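You operate a simulated robot arm through the tools that you are given. There is no shell and no other tool.

Carry out the task below with a simulated robot arm. There is one attempt and no reset: what you move stays moved.

Task
Press the white end cap onto the brown short profile in the pocket.
Fine: set the cap on first, push the sliding tray in and lock it for the grey lever's stroke; leave it unlocked and pulled out, the profile in its pocket. Where these are worked on the way, their far stop is far enough and under half their travel is too little: sliding tray.

It is judged by the outcome, as a careful person would: the job done as asked, and still so three seconds after it is handed in. It fails if anything else is knocked over, pushed out of place, dropped, spilled or broken. Lids that push on must go on centred and level and be pressed home; caps that screw on are set level and turned clockwise until they are tight.

Robot
A 7-joint arm with a two-finger parallel gripper, fixed in place. Base frame: the origin is at the foot of the arm, x ahead of it, y to its left, z up; the work surface is at about z = 0. Readings come in m, degrees, newtons and seconds.
With the tool pointing down near the work surface it reaches from about 0.26 to 0.68 m from the base axis. Its first joint turns from -166.0 to 166.0 degrees. Payload 2.5 kg.
The TCP is the grasp point between the finger pads, 0.03 m short of the fingertips. In the tool frame z runs along the fingers and y along their closing line. Largest opening 0.094 m; finger width 0.028, thickness 0.01; the body of the gripper, 0.05 by 0.096 m, starts 0.055 m behind the TCP.
Orientation is that of the tool frame in the base frame, as a unit quaternion [x, y, z, w]. With the fingers straight down and closing along the base's y, the tool's x points along the base's -x, its y along +y and its z along -z.

Tools
- The arm moves only by the tool apply_moves. Its argument "steps" is a list of rows, each a list of 3 entries, a list of its own where there are three numbers: the shift along the base's x, y, z in units of 40 mm (1.0 is 40 mm), then the turn, a rotation vector about the base's x, y, z in units of 5 degrees (1.0 is 5 degrees), then the finger opening in m, from 0 to 0.094. In form: [[[x, y, z], [ax, ay, az], hand], ...]. A call has 1 to 20 rows; each row shifts and turns the commanded pose from where the row before left it. A call with a number of a shift or a turn outside -1 to 1 is refused whole. Rows are played at 5 a second. More than 0.05 m and 8.6 degrees between two rows, or a gripper value outside its range, and nothing of the call is played. Where a pose cannot be reached the arm comes as near as it can. A force on the tool above 50 N (or 10 N above the force at the start of the call, whichever is more), or a blocked arm, ends the call early, and 0.2 s more pass. Each finger travels about 0.072 m/s and halts on what it meets, pressing with about 25 N; the grip force reading is that of the motor and also rises with nothing between the fingers. The clock runs only during rows and for 0.2 s after the last one: add rows that do not move to give the fingers time. It gives the time, the measured TCP pose, the force on the tool (base axes), the opening and the grip force at its end, in the units of the frame above (readings bear some noise), with the torque about the TCP (base axes, N m) and any sound that the robot's microphone picked up.
- Cameras (640 x 400 px; columns grow to the right, rows downward): "scene" is fixed at [0.0467, -0.6517, 0.7586]; the picture's right is [0.84, -0.55, 0.00], its down [-0.26, -0.40, -0.88] and it looks along [0.48, 0.73, -0.48] (base axes); focal length 321 px, centre (320, 200). "wrist" rides on the gripper at [0.076, 0.014, -0.103] in the tool frame; the picture's right is [-0.18, 0.98, 0.00], its down [-0.75, -0.14, -0.64] and it looks along [-0.63, -0.12, 0.77] (tool axes); focal length 243 px, centre (320, 200). There is no depth. A picture from a camera that has moved, and an enlarged one, comes with that camera's place and axes in the base frame and with its lens.
- capture(camera): a new picture of that camera. The clock stands still meanwhile.
- close_up(camera, box): a new picture of the part [left, top, right, bottom] of that camera's present view, enlarged. The clock stands still meanwhile.
- finish_job(): hands the job in; it is judged then, once.

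Places have to be worked out from the pictures, the camera data and where the tool is seen. Open the gripper and draw the arm clear of the work before you hand the job in, unless the task says otherwise.

The tools are called after "Call:" as name(argument=value, ...) on one line, values as JSON. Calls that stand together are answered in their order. apply_moves: Moves the arm, as the interface text tells. Its arguments: {"type":"object","properties":{"steps":{"type":"array","items":{"type":"array"}}},"required":["steps"]} The other tools are called the same way: capture (camera) takes a picture; close_up (camera, box) takes an enlarged picture of a part of a camera's view; finish_job () hands the job in.

At the start:

```text
time_s: 0.0
position: [0.2764, 0.23, 0.415]
tool_rot: [0.001, 1.0, 0.0, 0.0]
ft_force: [0.5, -0.4, 0.4]
ft_torque: [0.04, 0.0, -0.05]
width: 0.0941
gripper_force: 0.0
```

scene: 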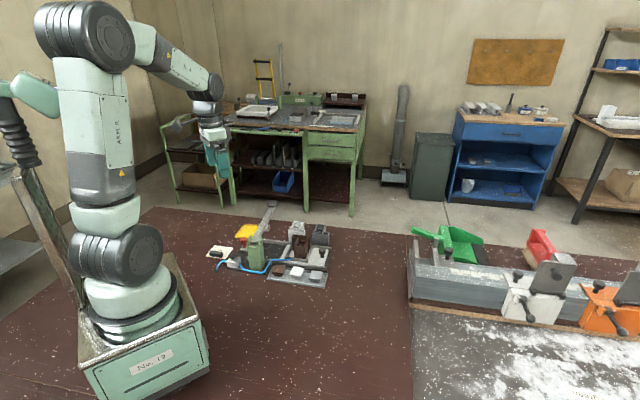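
wrist: 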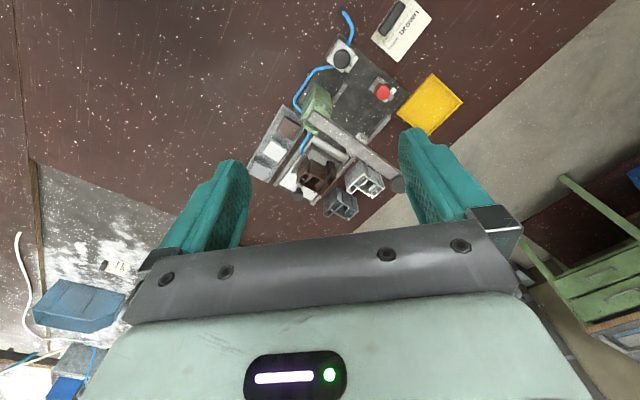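

I start by looking closer at the work area in both cameras.

Call:
close_up(camera="scene", box=[200, 190, 350, 295])

Call:
close_up(camera="wrist", box=[230, 0, 480, 230])

```text
3.81 times, centred on (275, 242) of scene
camera zoom: at [0.0467, -0.6517, 0.7586], right [0.84, -0.55, 0.0], down [-0.26, -0.4, -0.88], along [0.48, 0.73, -0.48], focal length 1224 px, centre (491, 38)
```

zoom: 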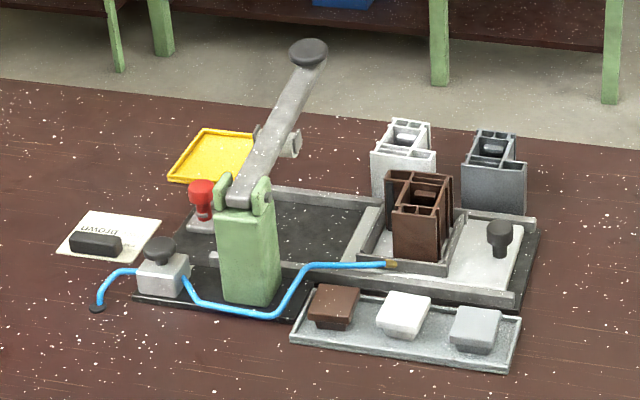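

```text
1.74 times, centred on (355, 115) of wrist
camera zoom: at [0.1997, 0.2453, 0.5151], right [0.18, 0.98, 0.0], down [0.75, -0.14, 0.64], along [0.63, -0.12, -0.77], focal length 422 px, centre (259, 348)
```

zoom: 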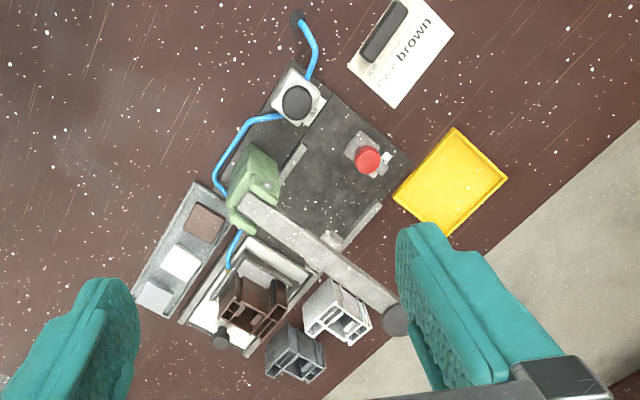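

The fixture is turned about 45° in the base frame: tray at about (0.5, 0.18), lever knob near (0.477, 0.336, 0.16), white cap near (0.444, 0.096). I lower the hand over free space to see the details better.

Call:
apply_moves(steps=[[[0, 0, -0.8], [0, 0, 0], 0.094], [[0, 0, -0.8], [0, 0, 0], 0.094], [[0, 0, -0.8], [0, 0, 0], 0.094], [[0, 0, -0.8], [0, 0, 0], 0.094], [[0, 0, -0.3], [0, 0, 0], 0.094], [[0, 0, 0], [0, 0, 0], 0.094]])

Call:
capture(camera="wrist")

Call:
close_up(camera="wrist", box=[220, 0, 440, 200])

```text
time_s: 1.4
position: [0.2773, 0.2312, 0.2719]
tool_rot: [0.0, 1.0, 0.0, 0.001]
ft_force: [0.1, 0.7, 0.6]
ft_torque: [0.01, -0.02, 0.0]
width: 0.0937
gripper_force: 0.1
```

```text
taken
camera wrist: at [0.1994, 0.2455, 0.3743], right [0.18, 0.98, 0.0], down [0.75, -0.14, 0.64], along [0.63, -0.12, -0.77], focal length 243 px, centre (320, 200)
```

wrist: 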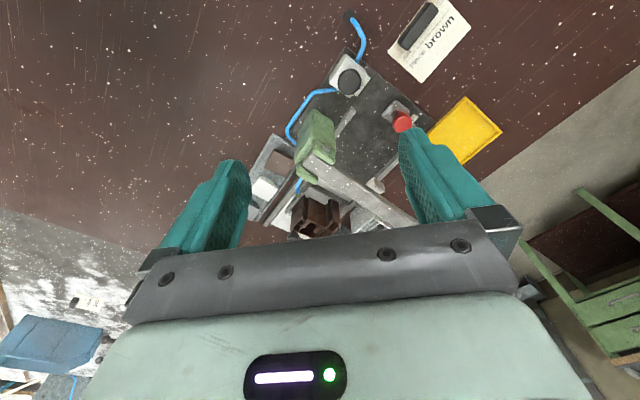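

```text
2.00 times, centred on (330, 100) of wrist
camera zoom: at [0.1994, 0.2455, 0.3743], right [0.18, 0.98, 0.0], down [0.75, -0.14, 0.64], along [0.63, -0.12, -0.77], focal length 485 px, centre (300, 400)
```

zoom: 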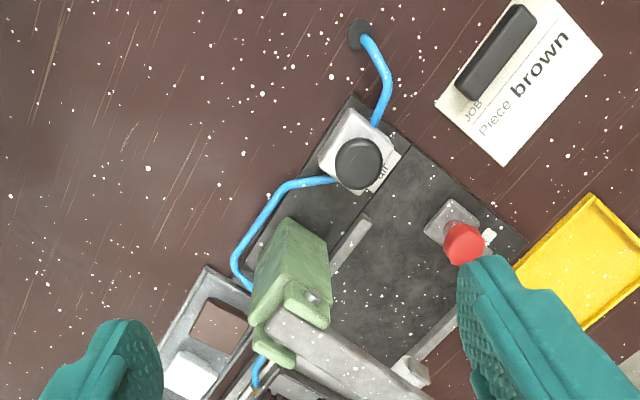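

The card reads "Piece brown"; the valve carries an "air" label and the red knob a small tag. I enlarge those labels.

Call:
close_up(camera="wrist", box=[370, 80, 430, 140])

Call:
close_up(camera="wrist", box=[320, 40, 380, 100])

Call:
close_up(camera="scene", box=[230, 195, 290, 275])

Call:
close_up(camera="scene", box=[270, 215, 345, 290])

```text
6.67 times, centred on (400, 110) of wrist
camera zoom: at [0.1994, 0.2455, 0.3743], right [0.18, 0.98, 0.0], down [0.75, -0.14, 0.64], along [0.63, -0.12, -0.77], focal length 1618 px, centre (-213, 800)
```

zoom: 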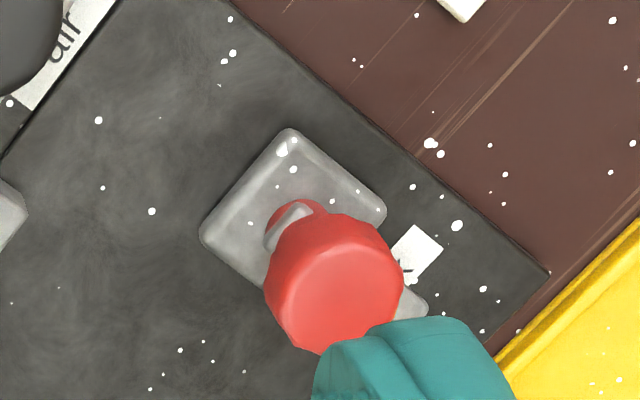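

```text
6.67 times, centred on (350, 70) of wrist
camera zoom: at [0.1994, 0.2455, 0.3743], right [0.18, 0.98, 0.0], down [0.75, -0.14, 0.64], along [0.63, -0.12, -0.77], focal length 1618 px, centre (120, 1067)
```

zoom: 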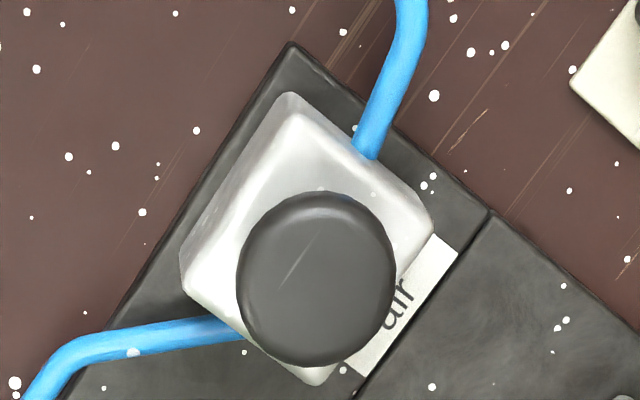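

```text
5.00 times, centred on (260, 235) of scene
camera zoom: at [0.0467, -0.6517, 0.7586], right [0.84, -0.55, 0.0], down [-0.26, -0.4, -0.88], along [0.48, 0.73, -0.48], focal length 1606 px, centre (620, 25)
```

zoom: 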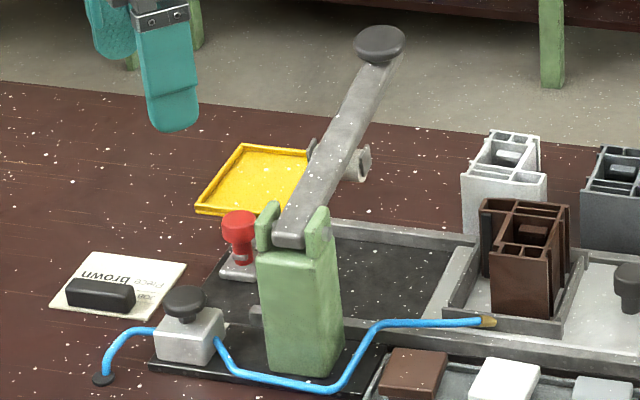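

```text
5.33 times, centred on (308, 252) of scene
camera zoom: at [0.0467, -0.6517, 0.7586], right [0.84, -0.55, 0.0], down [-0.26, -0.4, -0.88], along [0.48, 0.73, -0.48], focal length 1713 px, centre (387, -80)
```

zoom: 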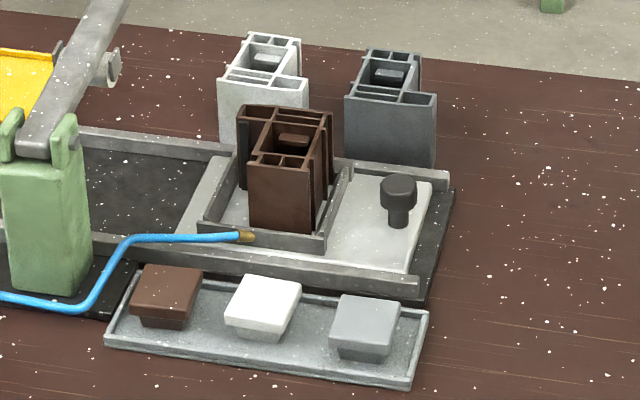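

The red knob's tag ends in "k" (lock); I leave the air valve alone. Now I move the hand at safe height so the wrist camera looks nearly straight down on the profile, pocket and caps.

Call:
apply_moves(steps=[[[0.8, -0.25, 0], [0, 0, 0], 0.094], [[0.8, -0.25, 0], [0, 0, 0], 0.094], [[0.8, -0.25, 0], [0, 0, 0], 0.094], [[0.8, -0.25, 0], [0, 0, 0], 0.094], [[0.8, -0.25, 0], [0, 0, 0], 0.094], [[0.8, -0.25, 0], [0, 0, 0], 0.094], [[0, 0, 0], [0, 0, 0], 0.094]])

Call:
capture(camera="wrist")

Call:
close_up(camera="wrist", box=[230, 0, 430, 125])

```text
time_s: 3.0
position: [0.4691, 0.171, 0.2749]
tool_rot: [0.0, 1.0, 0.0, 0.001]
ft_force: [0.1, 0.8, 0.5]
ft_torque: [-0.03, 0.02, -0.02]
width: 0.0941
gripper_force: 0.1
```

```text
taken
camera wrist: at [0.3921, 0.1857, 0.3755], right [0.18, 0.98, 0.0], down [0.75, -0.14, 0.64], along [0.63, -0.12, -0.77], focal length 243 px, centre (320, 200)
```

wrist: 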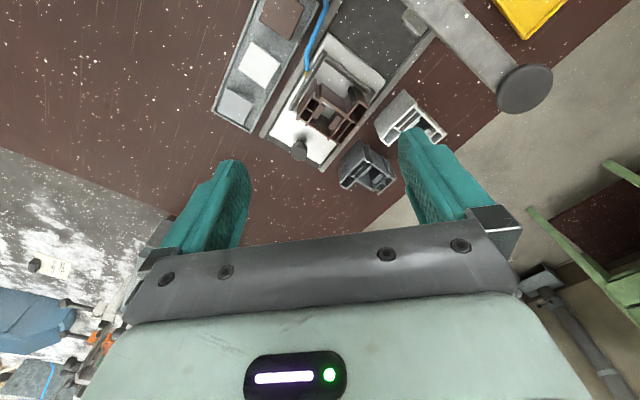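

```text
3.20 times, centred on (330, 62) of wrist
camera zoom: at [0.3921, 0.1857, 0.3755], right [0.18, 0.98, 0.0], down [0.75, -0.14, 0.64], along [0.63, -0.12, -0.77], focal length 776 px, centre (288, 640)
```

zoom: 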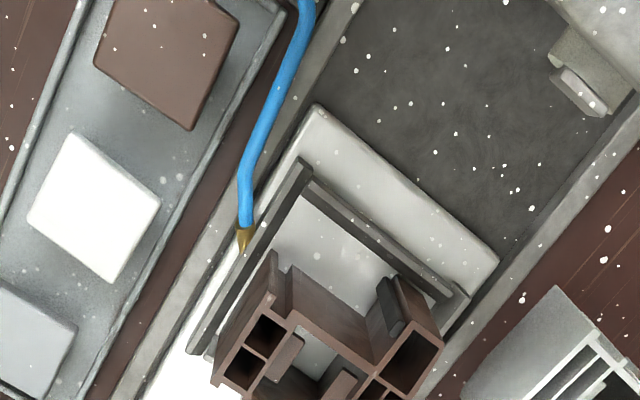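

The caps and pocket are now visible from above; the profile has a multi-chamber section. I go a little further in x to see straight down into the profile.

Call:
apply_moves(steps=[[[0.9, 0, 0], [0, 0, 0], 0.094], [[0.9, 0, 0], [0, 0, 0], 0.094], [[0, 0, 0], [0, 0, 0], 0.094]])

Call:
capture(camera="wrist")

Call:
close_up(camera="wrist", box=[250, 0, 410, 100])

```text
time_s: 3.8
position: [0.5398, 0.1704, 0.2741]
tool_rot: [-0.001, 1.0, 0.0, 0.001]
ft_force: [-0.1, 0.9, -0.3]
ft_torque: [0.0, 0.04, 0.0]
width: 0.0938
gripper_force: 0.1
```

```text
taken
camera wrist: at [0.4639, 0.1858, 0.3755], right [0.18, 0.98, 0.0], down [0.75, -0.14, 0.64], along [0.63, -0.12, -0.77], focal length 243 px, centre (320, 200)
```

wrist: 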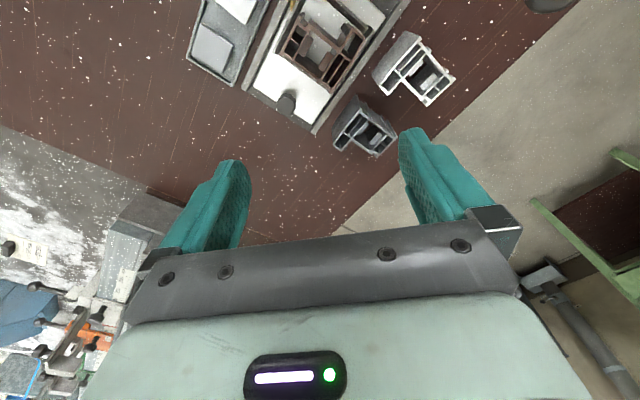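

```text
4.00 times, centred on (330, 50) of wrist
camera zoom: at [0.4639, 0.1858, 0.3755], right [0.18, 0.98, 0.0], down [0.75, -0.14, 0.64], along [0.63, -0.12, -0.77], focal length 970 px, centre (280, 800)
```

zoom: 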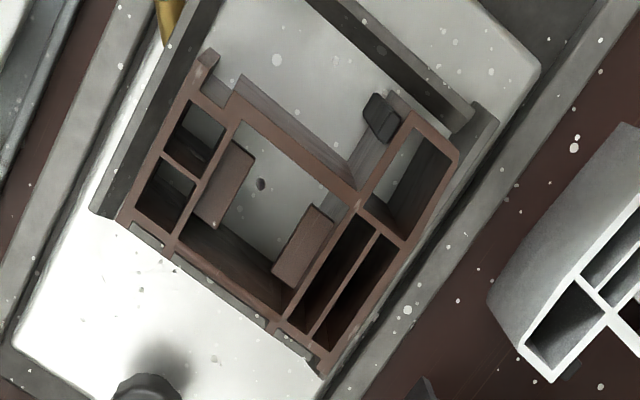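

The profile is an L-shaped section about 71×66 mm and ~70 mm high with a central chamber; the white cap is ~39 mm square centred near (0.445, 0.096). I lower the camera for a closer look into the chamber.

Call:
apply_moves(steps=[[[0, 0, -0.8], [0, 0, 0], 0.094], [[0, 0, -0.8], [0, 0, 0], 0.094], [[0, 0, -0.6], [0, 0, 0], 0.094], [[0, 0, 0], [0, 0, 0], 0.094]])

Call:
capture(camera="wrist")

Call:
close_up(camera="wrist", box=[240, 0, 416, 110])

```text
time_s: 4.8
position: [0.5407, 0.1711, 0.1856]
tool_rot: [0.0, 1.0, -0.001, 0.001]
ft_force: [-0.2, 0.3, 0.3]
ft_torque: [-0.04, -0.02, 0.02]
width: 0.094
gripper_force: 0.1
```

```text
taken
camera wrist: at [0.4637, 0.1851, 0.2868], right [0.18, 0.98, 0.0], down [0.75, -0.14, 0.64], along [0.63, -0.12, -0.77], focal length 243 px, centre (320, 200)
```

wrist: 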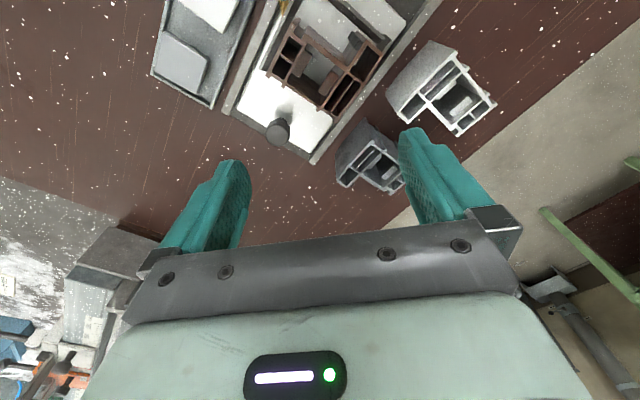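

```text
3.64 times, centred on (328, 55) of wrist
camera zoom: at [0.4637, 0.1851, 0.2868], right [0.18, 0.98, 0.0], down [0.75, -0.14, 0.64], along [0.63, -0.12, -0.77], focal length 882 px, centre (291, 727)
```

zoom: 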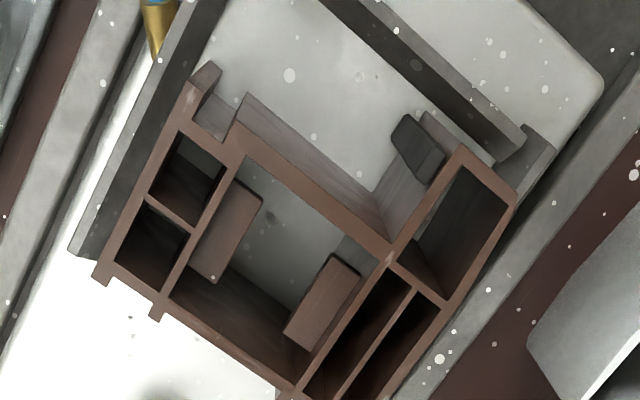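

I enlarge the profile further to measure the chamber edges.

Call:
close_up(camera="wrist", box=[260, 20, 390, 115])

Call:
close_up(camera="wrist", box=[380, 30, 510, 145])

```text
4.21 times, centred on (325, 68) of wrist
camera zoom: at [0.4637, 0.1851, 0.2868], right [0.18, 0.98, 0.0], down [0.75, -0.14, 0.64], along [0.63, -0.12, -0.77], focal length 1022 px, centre (299, 758)
```

zoom: 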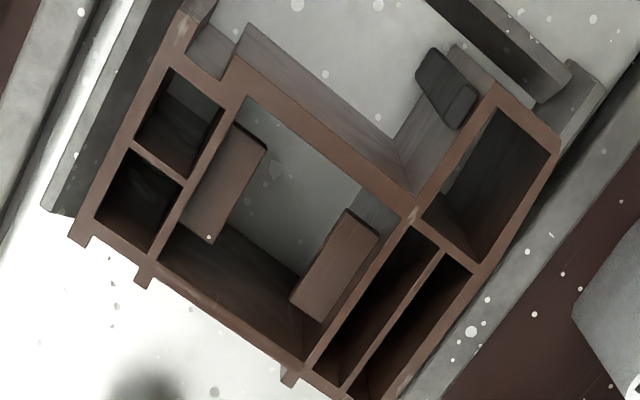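

```text
3.48 times, centred on (445, 88) of wrist
camera zoom: at [0.4637, 0.1851, 0.2868], right [0.18, 0.98, 0.0], down [0.75, -0.14, 0.64], along [0.63, -0.12, -0.77], focal length 844 px, centre (-115, 591)
```

zoom: 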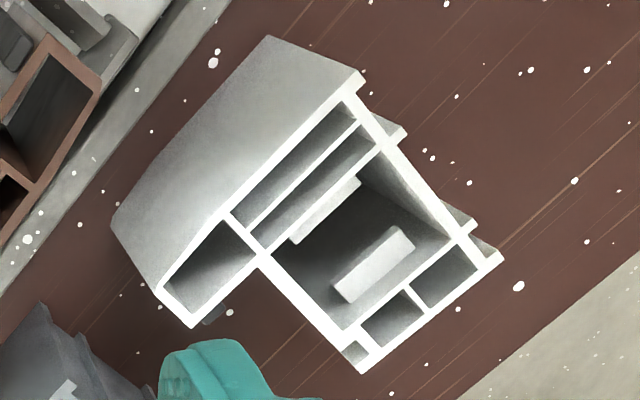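

Chamber centre comes out near (0.511, 0.172) at the top (z≈0.07), about 34×33 mm, fixture axes at roughly ±45°. Now I check the caps' shape and the red lock knob in the scene view.

Call:
close_up(camera="scene", box=[290, 260, 335, 290])

Call:
close_up(camera="scene", box=[235, 220, 305, 265])

```text
13.33 times, centred on (312, 275) of scene
camera zoom: at [0.0467, -0.6517, 0.7586], right [0.84, -0.55, 0.0], down [-0.26, -0.4, -0.88], along [0.48, 0.73, -0.48], focal length 4283 px, centre (420, -800)
```

zoom: 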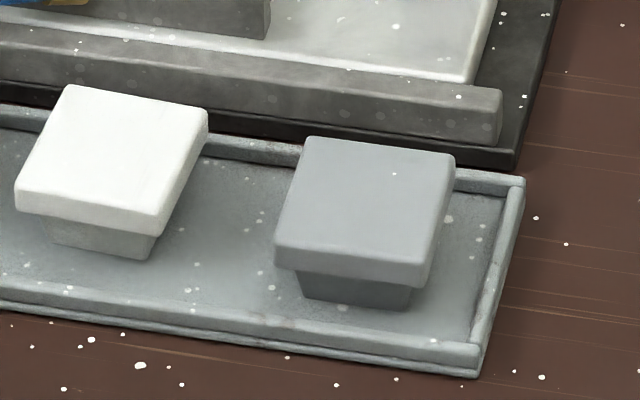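

```text
8.89 times, centred on (270, 242) of scene
camera zoom: at [0.0467, -0.6517, 0.7586], right [0.84, -0.55, 0.0], down [-0.26, -0.4, -0.88], along [0.48, 0.73, -0.48], focal length 2855 px, centre (764, -178)
```

zoom: 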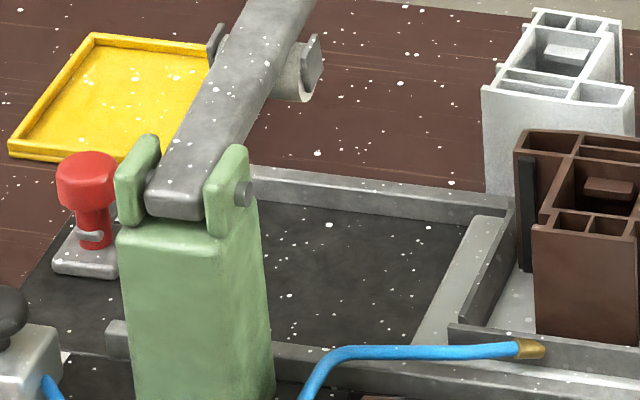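

The white cap is a ~39 mm lid on a narrower plug, slightly rotated relative to the tray. Next I look at the red lock knob closely: raise, then move back over it.

Call:
apply_moves(steps=[[[0, 0, 1], [0, 0, 0], 0.094], [[0, 0, 1], [0, 0, 0], 0.094], [[-0.9, 0.6, 0.2], [0, 0, 0], 0.094], [[-0.9, 0.6, 0], [0, 0, 0], 0.094], [[-0.9, 0.6, 0], [0, 0, 0], 0.094], [[-0.9, 0.6, 0], [0, 0, 0], 0.094], [[-0.9, 0.6, 0], [0, 0, 0], 0.094], [[-0.9, 0.6, 0], [0, 0, 0], 0.094], [[-0.5, 0.5, 0], [0, 0, 0], 0.094], [[0, 0, -0.8], [0, 0, 0], 0.094], [[0, 0, 0], [0, 0, 0], 0.094]])

Call:
capture(camera="wrist")

Call:
close_up(camera="wrist", box=[230, 50, 430, 175])

```text
time_s: 7.2
position: [0.3039, 0.3351, 0.2432]
tool_rot: [0.0, 1.0, 0.001, 0.0]
ft_force: [-0.1, 0.3, 0.4]
ft_torque: [-0.01, -0.01, -0.01]
width: 0.0939
gripper_force: 0.1
```

```text
taken
camera wrist: at [0.2273, 0.3493, 0.3431], right [0.18, 0.98, 0.0], down [0.75, -0.14, 0.64], along [0.63, -0.12, -0.77], focal length 243 px, centre (320, 200)
```

wrist: 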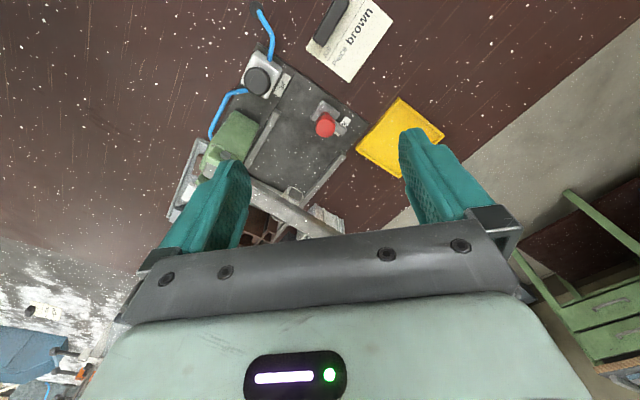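

```text
3.20 times, centred on (330, 112) of wrist
camera zoom: at [0.2273, 0.3493, 0.3431], right [0.18, 0.98, 0.0], down [0.75, -0.14, 0.64], along [0.63, -0.12, -0.77], focal length 776 px, centre (288, 480)
```

zoom: 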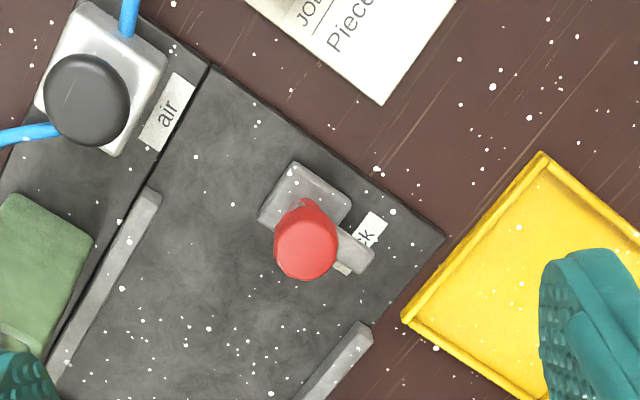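

The red knob stands on a plate with a grey bar and a "lock" tag. I move back and lower for a more sideways view of the lock mechanism.

Call:
apply_moves(steps=[[[-0.8, 0.1, -0.6], [0, 0, 0], 0.094], [[-0.8, 0.1, -0.6], [0, 0, 0], 0.094], [[0, 0, -0.6], [0, 0, 0], 0.094], [[0, 0, 0], [0, 0, 0], 0.094]])

Call:
capture(camera="wrist")

Call:
close_up(camera="wrist", box=[250, 110, 400, 210])

```text
time_s: 8.2
position: [0.2402, 0.3406, 0.1703]
tool_rot: [0.0, 1.0, 0.001, 0.0]
ft_force: [0.0, 0.2, -0.7]
ft_torque: [0.01, -0.02, -0.02]
width: 0.0939
gripper_force: 0.1
```

```text
taken
camera wrist: at [0.1648, 0.3573, 0.2712], right [0.18, 0.98, 0.0], down [0.75, -0.14, 0.64], along [0.63, -0.12, -0.77], focal length 243 px, centre (320, 200)
```

wrist: 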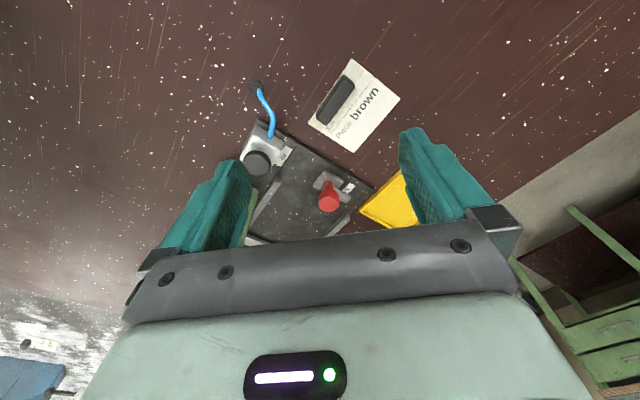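

```text
4.00 times, centred on (325, 160) of wrist
camera zoom: at [0.1648, 0.3573, 0.2712], right [0.18, 0.98, 0.0], down [0.75, -0.14, 0.64], along [0.63, -0.12, -0.77], focal length 970 px, centre (300, 360)
```

zoom: 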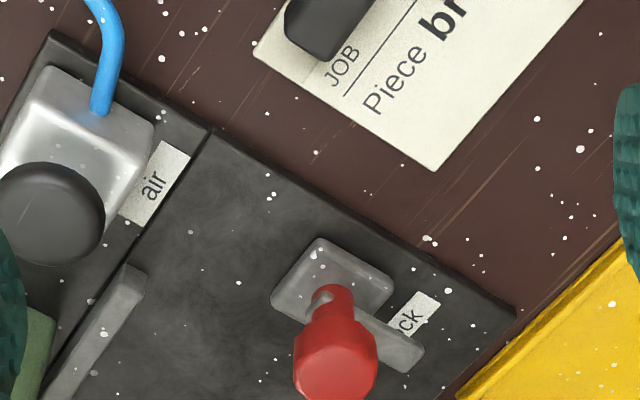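

I enlarge the lock in the scene camera to see the stem from the side.

Call:
close_up(camera="scene", box=[236, 230, 266, 252])

Call:
close_up(camera="wrist", box=[305, 160, 365, 220])

```text
16.00 times, centred on (251, 241) of scene
camera zoom: at [0.0467, -0.6517, 0.7586], right [0.84, -0.55, 0.0], down [-0.26, -0.4, -0.88], along [0.48, 0.73, -0.48], focal length 5140 px, centre (1424, -456)
```

zoom: 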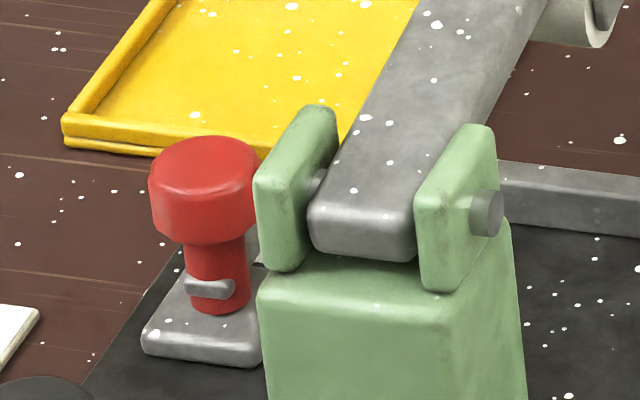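

```text
6.67 times, centred on (335, 190) of wrist
camera zoom: at [0.1648, 0.3573, 0.2712], right [0.18, 0.98, 0.0], down [0.75, -0.14, 0.64], along [0.63, -0.12, -0.77], focal length 1618 px, centre (220, 267)
```

zoom: 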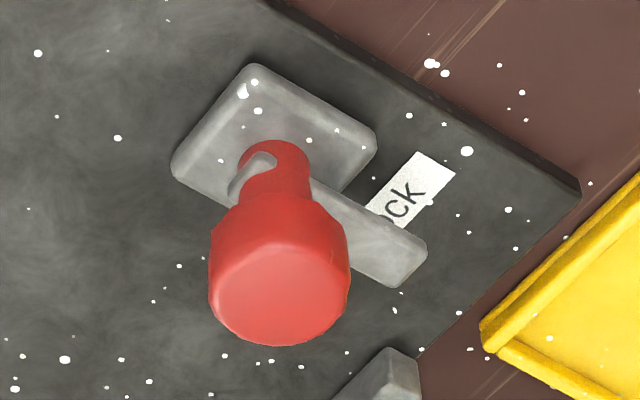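

The lock is a red knob whose spindle carries a grey arm (now pointing along the back rail direction, +w); it looks like a quarter-turn lock. First the cap: I raise, travel over to the white cap and turn the hand +40° about z so the fingers close along the cap's sides.

Call:
apply_moves(steps=[[[0, 0, 1], [0, 0, 0], 0.094], [[0, 0, 1], [0, 0, 0], 0.094], [[0.64, -0.768, 0], [0, 0, 1], 0.094], [[0.64, -0.768, 0], [0, 0, 1], 0.094], [[0.64, -0.768, 0], [0, 0, 1], 0.094], [[0.64, -0.768, 0], [0, 0, 1], 0.094], [[0.64, -0.768, 0], [0, 0, 1], 0.094], [[0.64, -0.768, 0], [0, 0, 1], 0.094], [[0.64, -0.768, 0], [0, 0, 1], 0.094], [[0.64, -0.768, 0], [0, 0, 1], 0.094], [[0, 0, 0], [0, 0, 0], 0.06], [[0, 0, -0.8], [0, 0, 0], 0.06], [[0, 0, -0.8], [0, 0, 0], 0.06], [[0, 0, -0.9], [0, 0, 0], 0.06], [[0, 0, 0], [0, 0, 0], 0.06]])

Call:
capture(camera="wrist")

Call:
close_up(camera="wrist", box=[240, 60, 400, 180])

Call:
capture(camera="scene")

```text
time_s: 11.4
position: [0.4449, 0.0956, 0.1489]
tool_rot: [-0.342, 0.94, 0.0, 0.001]
ft_force: [-1.2, -0.3, -0.8]
ft_torque: [-0.02, -0.02, 0.0]
width: 0.0598
gripper_force: 0.1
```

```text
taken
camera wrist: at [0.3779, 0.0587, 0.2496], right [-0.49, 0.87, 0.0], down [0.67, 0.38, 0.64], along [0.56, 0.32, -0.77], focal length 243 px, centre (320, 200)
```

wrist: 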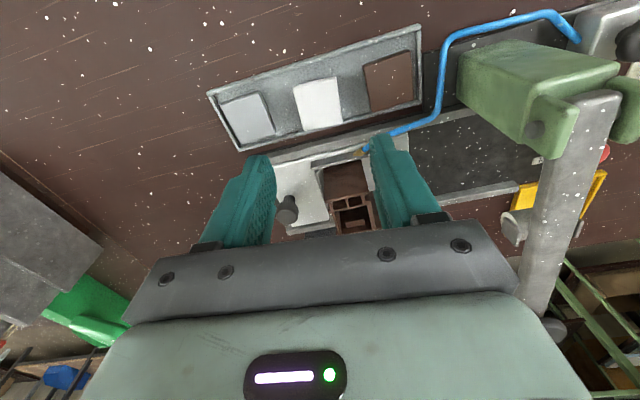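

```text
3.33 times, centred on (320, 120) of wrist
camera zoom: at [0.3779, 0.0587, 0.2496], right [-0.49, 0.87, 0.0], down [0.67, 0.38, 0.64], along [0.56, 0.32, -0.77], focal length 809 px, centre (320, 467)
```

zoom: 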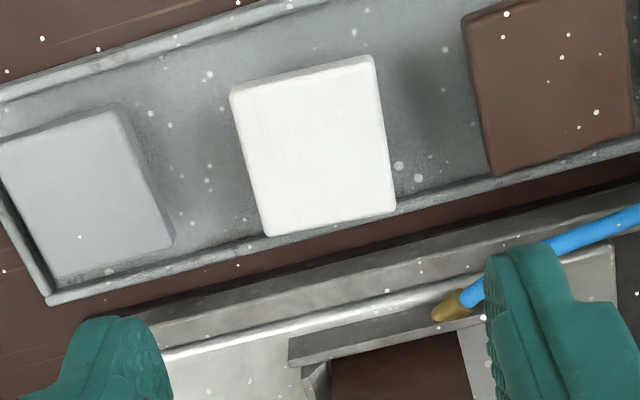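

```text
taken
```

scene: 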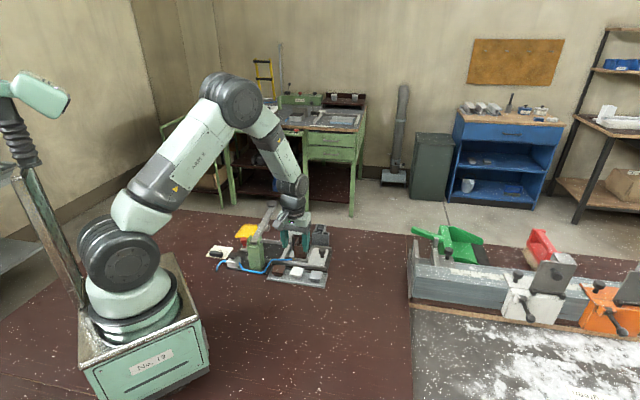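

The cap lies centred under the TCP to within a millimetre (centre ≈ (0.445, 0.096), yaw ≈ 41.5°). I trim the yaw, narrow the fingers to fit between the neighbouring caps, and descend to grip the lid.

Call:
apply_moves(steps=[[[0, 0, -0.8], [0, 0, 0.3], 0.054], [[0, 0, -0.8], [0, 0, 0], 0.054], [[0, 0, -0.6], [0, 0, 0], 0.054], [[0, 0, -0.4], [0, 0, 0], 0.054], [[0, 0, 0], [0, 0, 0], 0.054]])

Call:
close_up(camera="wrist", box=[220, 80, 420, 230])

Call:
close_up(camera="scene", box=[260, 230, 350, 295])

```text
time_s: 12.6
position: [0.4461, 0.0978, 0.0454]
tool_rot: [-0.354, 0.935, 0.0, 0.001]
ft_force: [-0.2, -0.4, -0.1]
ft_torque: [0.03, 0.02, 0.02]
width: 0.0541
gripper_force: 0.1
```

```text
2.67 times, centred on (320, 155) of wrist
camera zoom: at [0.379, 0.0578, 0.1469], right [-0.51, 0.86, 0.0], down [0.66, 0.39, 0.64], along [0.55, 0.33, -0.77], focal length 647 px, centre (320, 320)
```

zoom: 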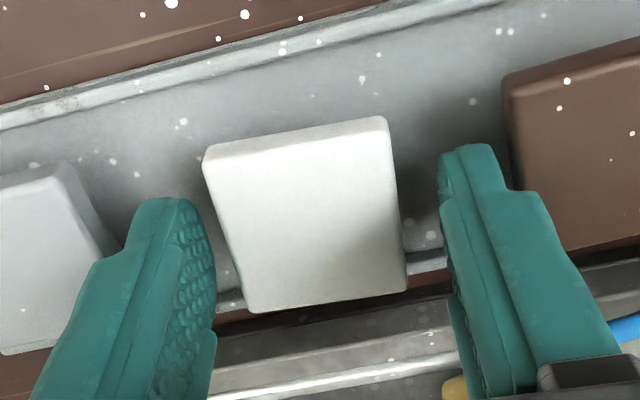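

```text
6.15 times, centred on (305, 262) of scene
camera zoom: at [0.0467, -0.6517, 0.7586], right [0.84, -0.55, 0.0], down [-0.26, -0.4, -0.88], along [0.48, 0.73, -0.48], focal length 1977 px, centre (412, -185)
```

zoom: 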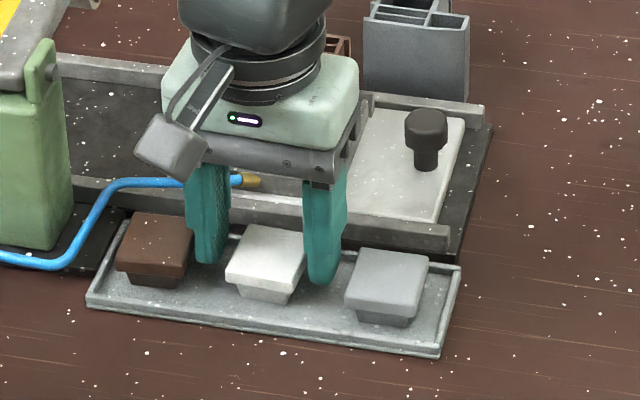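

The cap is about 2 mm off the finger centre line, so I correct by that, descend the last 8 mm, and close the fingers.

Call:
apply_moves(steps=[[[0.03, -0.045, 0], [0, 0, 0], 0.054], [[0, 0, -0.2], [0, 0, 0], 0.054], [[0, 0, 0], [0, 0, 0], 0.054]])

Call:
close_up(camera="wrist", box=[220, 80, 420, 230])

Call:
close_up(camera="scene", box=[285, 250, 335, 285])

```text
time_s: 13.4
position: [0.448, 0.0969, 0.0379]
tool_rot: [-0.354, 0.935, 0.0, 0.001]
ft_force: [0.3, 0.0, 0.4]
ft_torque: [0.01, 0.03, -0.01]
width: 0.0538
gripper_force: 0.2
```

```text
2.67 times, centred on (320, 155) of wrist
camera zoom: at [0.38, 0.0558, 0.1389], right [-0.51, 0.86, 0.0], down [0.66, 0.39, 0.64], along [0.55, 0.33, -0.77], focal length 647 px, centre (320, 320)
```

zoom: 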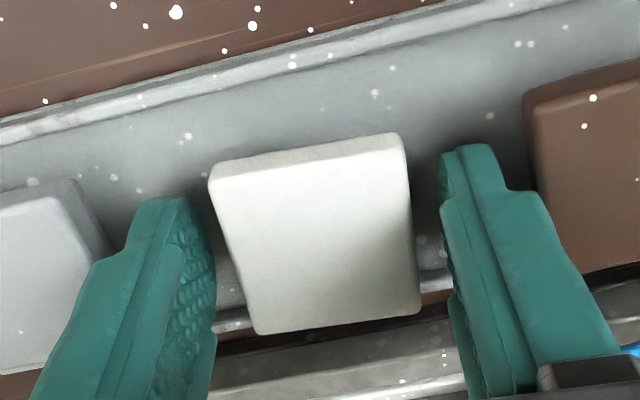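

```text
11.43 times, centred on (310, 268) of scene
camera zoom: at [0.0467, -0.6517, 0.7586], right [0.84, -0.55, 0.0], down [-0.26, -0.4, -0.88], along [0.48, 0.73, -0.48], focal length 3671 px, centre (434, -571)
```

zoom: 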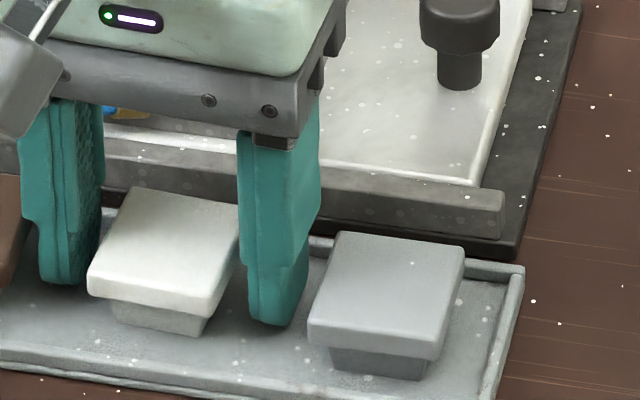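

The fingers straddle the lid well, tips just above the tray floor. I close on the lid.

Call:
apply_moves(steps=[[[0, 0, 0], [0, 0, 0], 0.034], [[0, 0, 0], [0, 0, 0], 0.034], [[0, 0, 0], [0, 0, 0], 0.034], [[0, 0, 0], [0, 0, 0], 0.034]])

Call:
close_up(camera="wrist", box=[220, 80, 420, 230])

Call:
close_up(camera="scene", box=[285, 250, 335, 285])

```text
time_s: 14.4
position: [0.4469, 0.0963, 0.0385]
tool_rot: [-0.354, 0.935, 0.0, 0.001]
ft_force: [0.4, 0.3, 0.9]
ft_torque: [0.06, 0.0, 0.02]
width: 0.0376
gripper_force: 24.9
```

```text
2.67 times, centred on (320, 155) of wrist
camera zoom: at [0.38, 0.0558, 0.1389], right [-0.51, 0.86, 0.0], down [0.66, 0.39, 0.64], along [0.55, 0.33, -0.77], focal length 647 px, centre (320, 320)
```

zoom: 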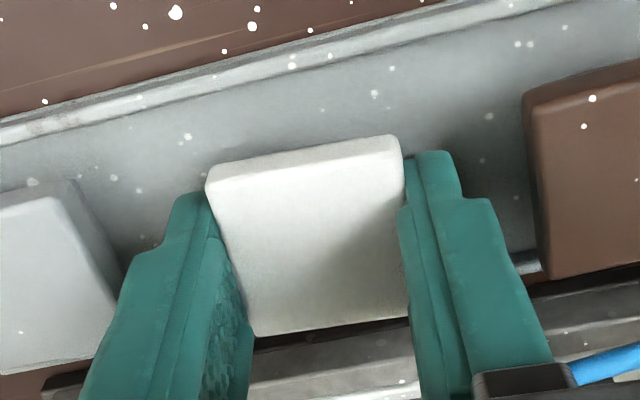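

```text
11.43 times, centred on (310, 268) of scene
camera zoom: at [0.0467, -0.6517, 0.7586], right [0.84, -0.55, 0.0], down [-0.26, -0.4, -0.88], along [0.48, 0.73, -0.48], focal length 3671 px, centre (434, -571)
```

zoom: 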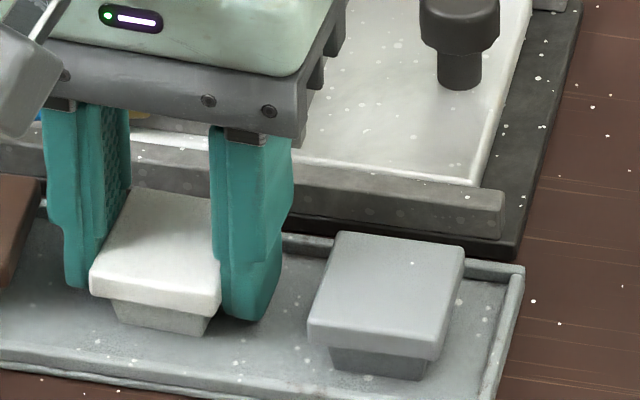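

Gripped at 37.6 mm with 25 N. I lift straight up and check that the cap hangs level.

Call:
apply_moves(steps=[[[0, 0, 0.3], [0, 0, 0], 0.034], [[0, 0, 0.8], [0, 0, 0], 0.034], [[0, 0, 0.9], [0, 0, 0], 0.034], [[0, 0, 0.9], [0, 0, 0], 0.034], [[0, 0, 0], [0, 0, 0], 0.034]])

Call:
close_up(camera="wrist", box=[220, 80, 420, 230])

Call:
close_up(camera="scene", box=[260, 220, 345, 280])

```text
time_s: 15.6
position: [0.4467, 0.096, 0.1548]
tool_rot: [-0.355, 0.935, 0.0, -0.001]
ft_force: [-0.6, 0.1, 0.2]
ft_torque: [0.01, -0.01, 0.01]
width: 0.0374
gripper_force: 24.3
```

```text
2.67 times, centred on (320, 155) of wrist
camera zoom: at [0.3794, 0.0562, 0.2561], right [-0.51, 0.86, 0.0], down [0.66, 0.39, 0.64], along [0.55, 0.33, -0.77], focal length 647 px, centre (320, 320)
```

zoom: 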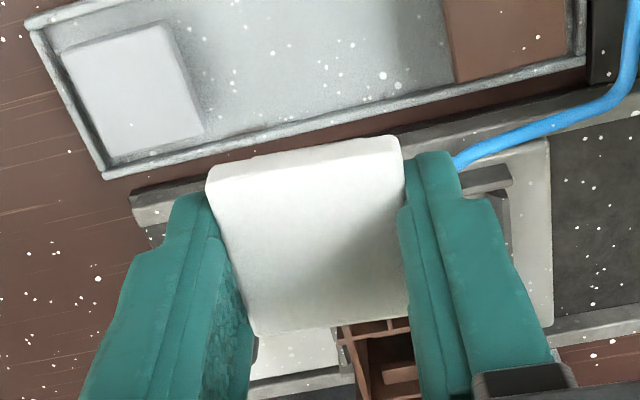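

```text
6.67 times, centred on (302, 250) of scene
camera zoom: at [0.0467, -0.6517, 0.7586], right [0.84, -0.55, 0.0], down [-0.26, -0.4, -0.88], along [0.48, 0.73, -0.48], focal length 2142 px, centre (437, -133)
```

zoom: 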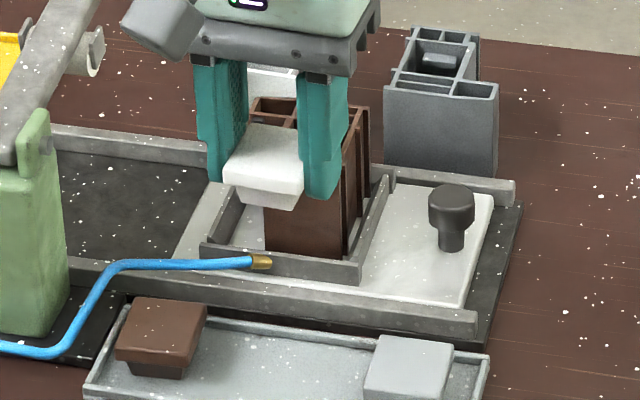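

The cap hangs level. Now I carry it above the chamber at about (0.511, 0.172), turning +4.5° to match the profile, and check the alignment from both cameras before lowering.

Call:
apply_moves(steps=[[[0.536, 0.633, 0], [0, 0, 0.3], 0.034], [[0.536, 0.633, 0], [0, 0, 0.3], 0.034], [[0.536, 0.633, 0], [0, 0, 0.3], 0.034], [[0, 0, -0.5], [0, 0, 0], 0.034], [[0, 0, 0], [0, 0, 0], 0.034], [[0, 0, 0], [0, 0, 0], 0.034]])

Call:
close_up(camera="wrist", box=[220, 60, 420, 220])

Call:
close_up(camera="scene", box=[280, 210, 345, 265])

```text
time_s: 17.0
position: [0.5096, 0.1703, 0.1334]
tool_rot: [-0.391, 0.921, 0.001, 0.001]
ft_force: [0.1, 0.8, -0.4]
ft_torque: [0.02, -0.01, -0.01]
width: 0.0371
gripper_force: 24.8
```

```text
2.50 times, centred on (320, 140) of wrist
camera zoom: at [0.4469, 0.1268, 0.2353], right [-0.58, 0.82, 0.0], down [0.62, 0.44, 0.64], along [0.52, 0.37, -0.77], focal length 606 px, centre (320, 350)
```

zoom: 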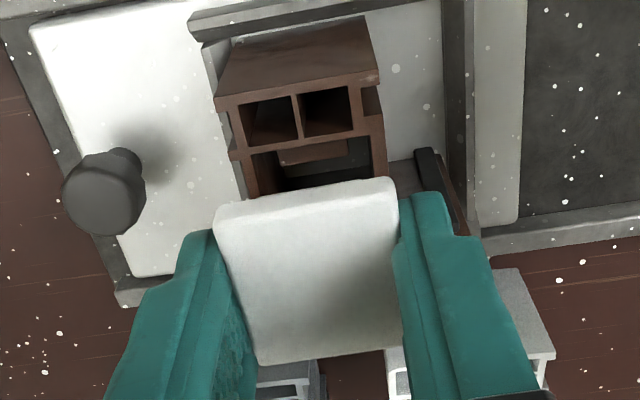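

```text
7.27 times, centred on (312, 238) of scene
camera zoom: at [0.0467, -0.6517, 0.7586], right [0.84, -0.55, 0.0], down [-0.26, -0.4, -0.88], along [0.48, 0.73, -0.48], focal length 2336 px, centre (374, -73)
```

zoom: 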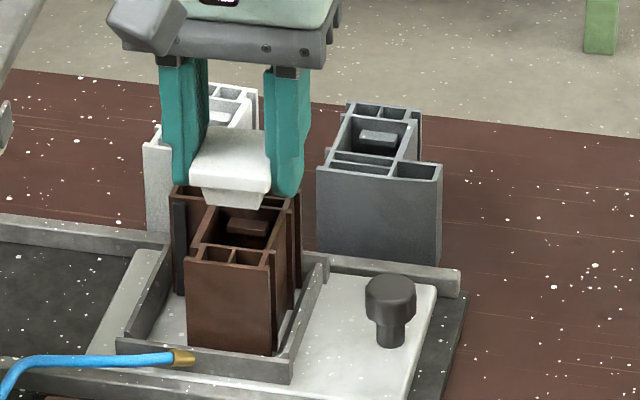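

I zoom in on the gap between cap and profile to measure the misalignment.

Call:
close_up(camera="wrist", box=[275, 75, 355, 140])

Call:
close_up(camera="scene", box=[290, 225, 325, 250])

```text
6.15 times, centred on (315, 108) of wrist
camera zoom: at [0.4469, 0.1268, 0.2353], right [-0.58, 0.82, 0.0], down [0.62, 0.44, 0.64], along [0.52, 0.37, -0.77], focal length 1493 px, centre (351, 769)
```

zoom: 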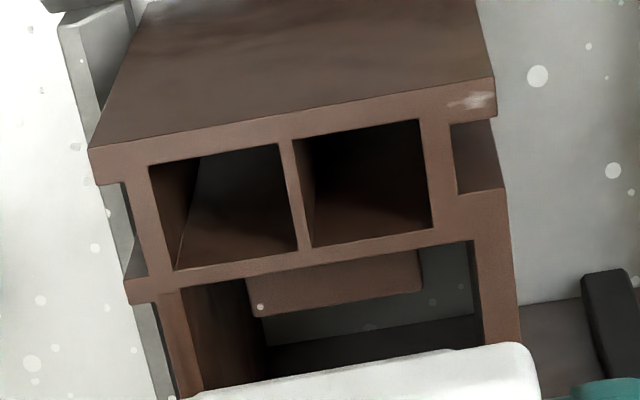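

```text
16.00 times, centred on (308, 238) of scene
camera zoom: at [0.0467, -0.6517, 0.7586], right [0.84, -0.55, 0.0], down [-0.26, -0.4, -0.88], along [0.48, 0.73, -0.48], focal length 5140 px, centre (520, -400)
```

zoom: 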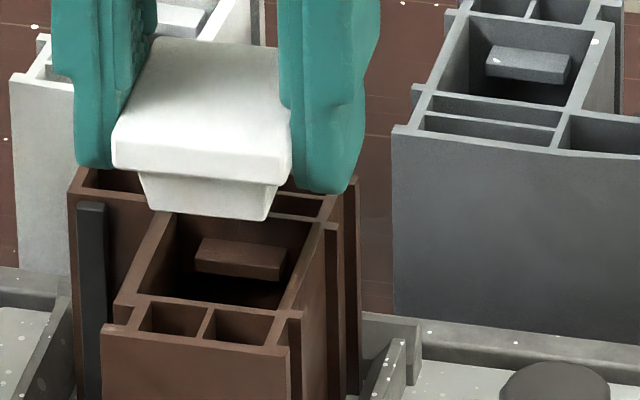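

Profile top works out at z ≈ 0.075, chamber centre ≈ (0.510, 0.172), yaw ≈ 45.5–46°. Now I measure where the cap sits in the fingers.

Call:
close_up(camera="wrist", box=[290, 125, 390, 210])

Call:
close_up(camera="scene", box=[292, 222, 317, 242])

```text
4.71 times, centred on (340, 168) of wrist
camera zoom: at [0.4469, 0.1268, 0.2353], right [-0.58, 0.82, 0.0], down [0.62, 0.44, 0.64], along [0.52, 0.37, -0.77], focal length 1142 px, centre (226, 353)
```

zoom: 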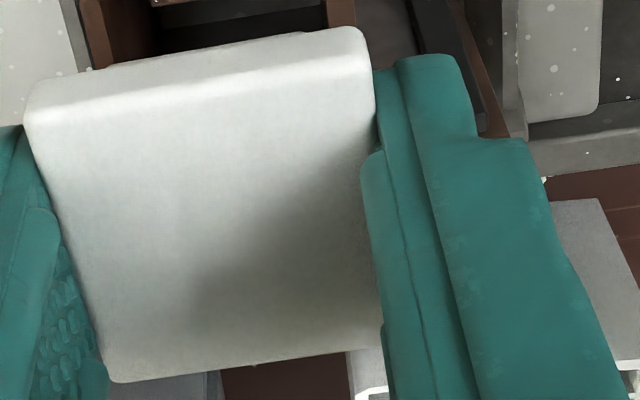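

```text
16.00 times, centred on (304, 232) of scene
camera zoom: at [0.0467, -0.6517, 0.7586], right [0.84, -0.55, 0.0], down [-0.26, -0.4, -0.88], along [0.48, 0.73, -0.48], focal length 5140 px, centre (568, -312)
```

zoom: 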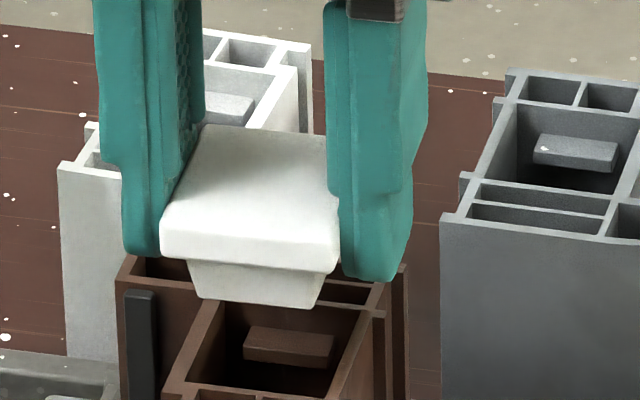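

The plug's underside is roughly 20 mm above the profile; lateral error appears to be only 1–2 mm. I lower to a few millimetres above the opening and compare plug and chamber edges directly.

Call:
apply_moves(steps=[[[0, 0, -0.2], [0, 0, 0], 0.034], [[0, 0, -0.2], [0, 0, 0], 0.034], [[0, 0, 0], [0, 0, 0], 0.034], [[0, 0, 0], [0, 0, 0], 0.034]])

Call:
close_up(camera="wrist", box=[270, 80, 370, 160])

Call:
close_up(camera="scene", box=[292, 230, 322, 254])

```text
time_s: 18.0
position: [0.5106, 0.1719, 0.1174]
tool_rot: [-0.391, 0.921, 0.001, 0.0]
ft_force: [-0.1, 0.6, -0.5]
ft_torque: [-0.02, -0.01, 0.0]
width: 0.0373
gripper_force: 24.5
```

```text
5.00 times, centred on (320, 120) of wrist
camera zoom: at [0.4469, 0.1267, 0.2192], right [-0.58, 0.82, 0.0], down [0.62, 0.44, 0.64], along [0.52, 0.37, -0.77], focal length 1213 px, centre (320, 600)
```

zoom: 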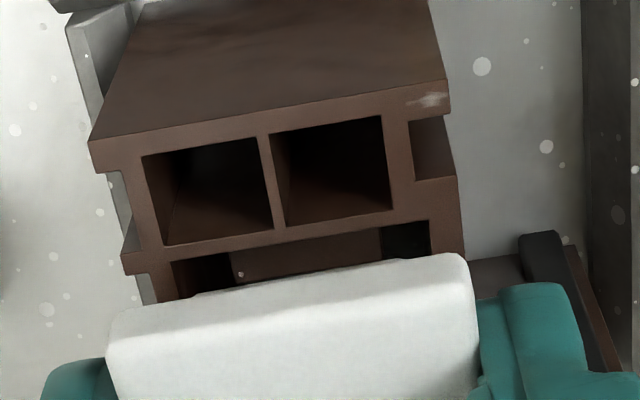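

```text
16.00 times, centred on (307, 242) of scene
camera zoom: at [0.0467, -0.6517, 0.7586], right [0.84, -0.55, 0.0], down [-0.26, -0.4, -0.88], along [0.48, 0.73, -0.48], focal length 5140 px, centre (528, -472)
```

zoom: 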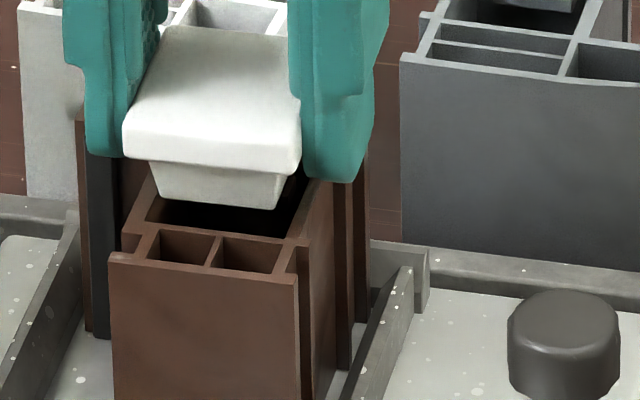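

The plug is tapered (≈26 mm at its end vs ≈33 mm chamber) and lies over the opening with sub-2 mm error. I apply a ~1 mm correction and lower gently, checking the force.

Call:
apply_moves(steps=[[[0.008, 0.02, 0], [0, 0, 0], 0.034], [[0, 0, -0.1], [0, 0, 0], 0.034], [[0, 0, -0.1], [0, 0, 0], 0.034], [[0, 0, 0], [0, 0, 0], 0.034]])

Call:
close_up(camera="wrist", box=[270, 80, 370, 160])

Call:
close_up(camera="scene", box=[292, 230, 322, 254])

```text
time_s: 19.0
position: [0.5117, 0.1715, 0.1107]
tool_rot: [-0.39, 0.921, 0.001, 0.001]
ft_force: [-0.3, -0.4, -0.3]
ft_torque: [0.0, -0.02, 0.03]
width: 0.0372
gripper_force: 24.9
```

```text
5.00 times, centred on (320, 120) of wrist
camera zoom: at [0.4474, 0.1273, 0.2112], right [-0.58, 0.82, 0.0], down [0.62, 0.44, 0.64], along [0.52, 0.37, -0.77], focal length 1213 px, centre (320, 600)
```

zoom: 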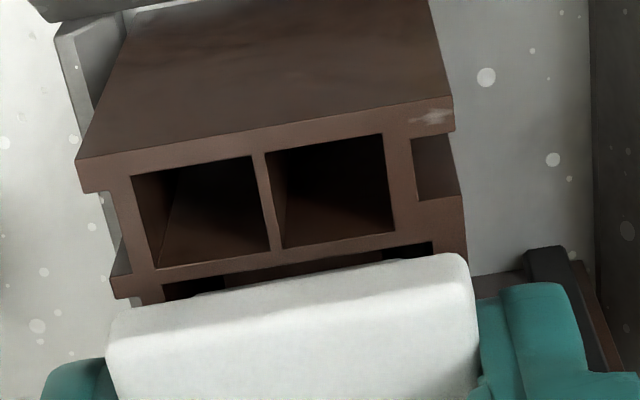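

```text
16.00 times, centred on (307, 242) of scene
camera zoom: at [0.0467, -0.6517, 0.7586], right [0.84, -0.55, 0.0], down [-0.26, -0.4, -0.88], along [0.48, 0.73, -0.48], focal length 5140 px, centre (528, -472)
```

zoom: 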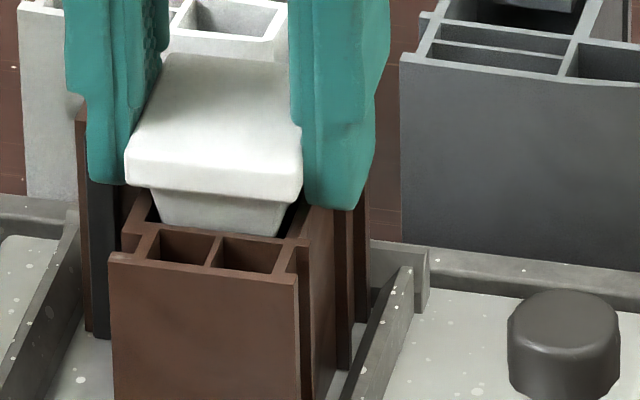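

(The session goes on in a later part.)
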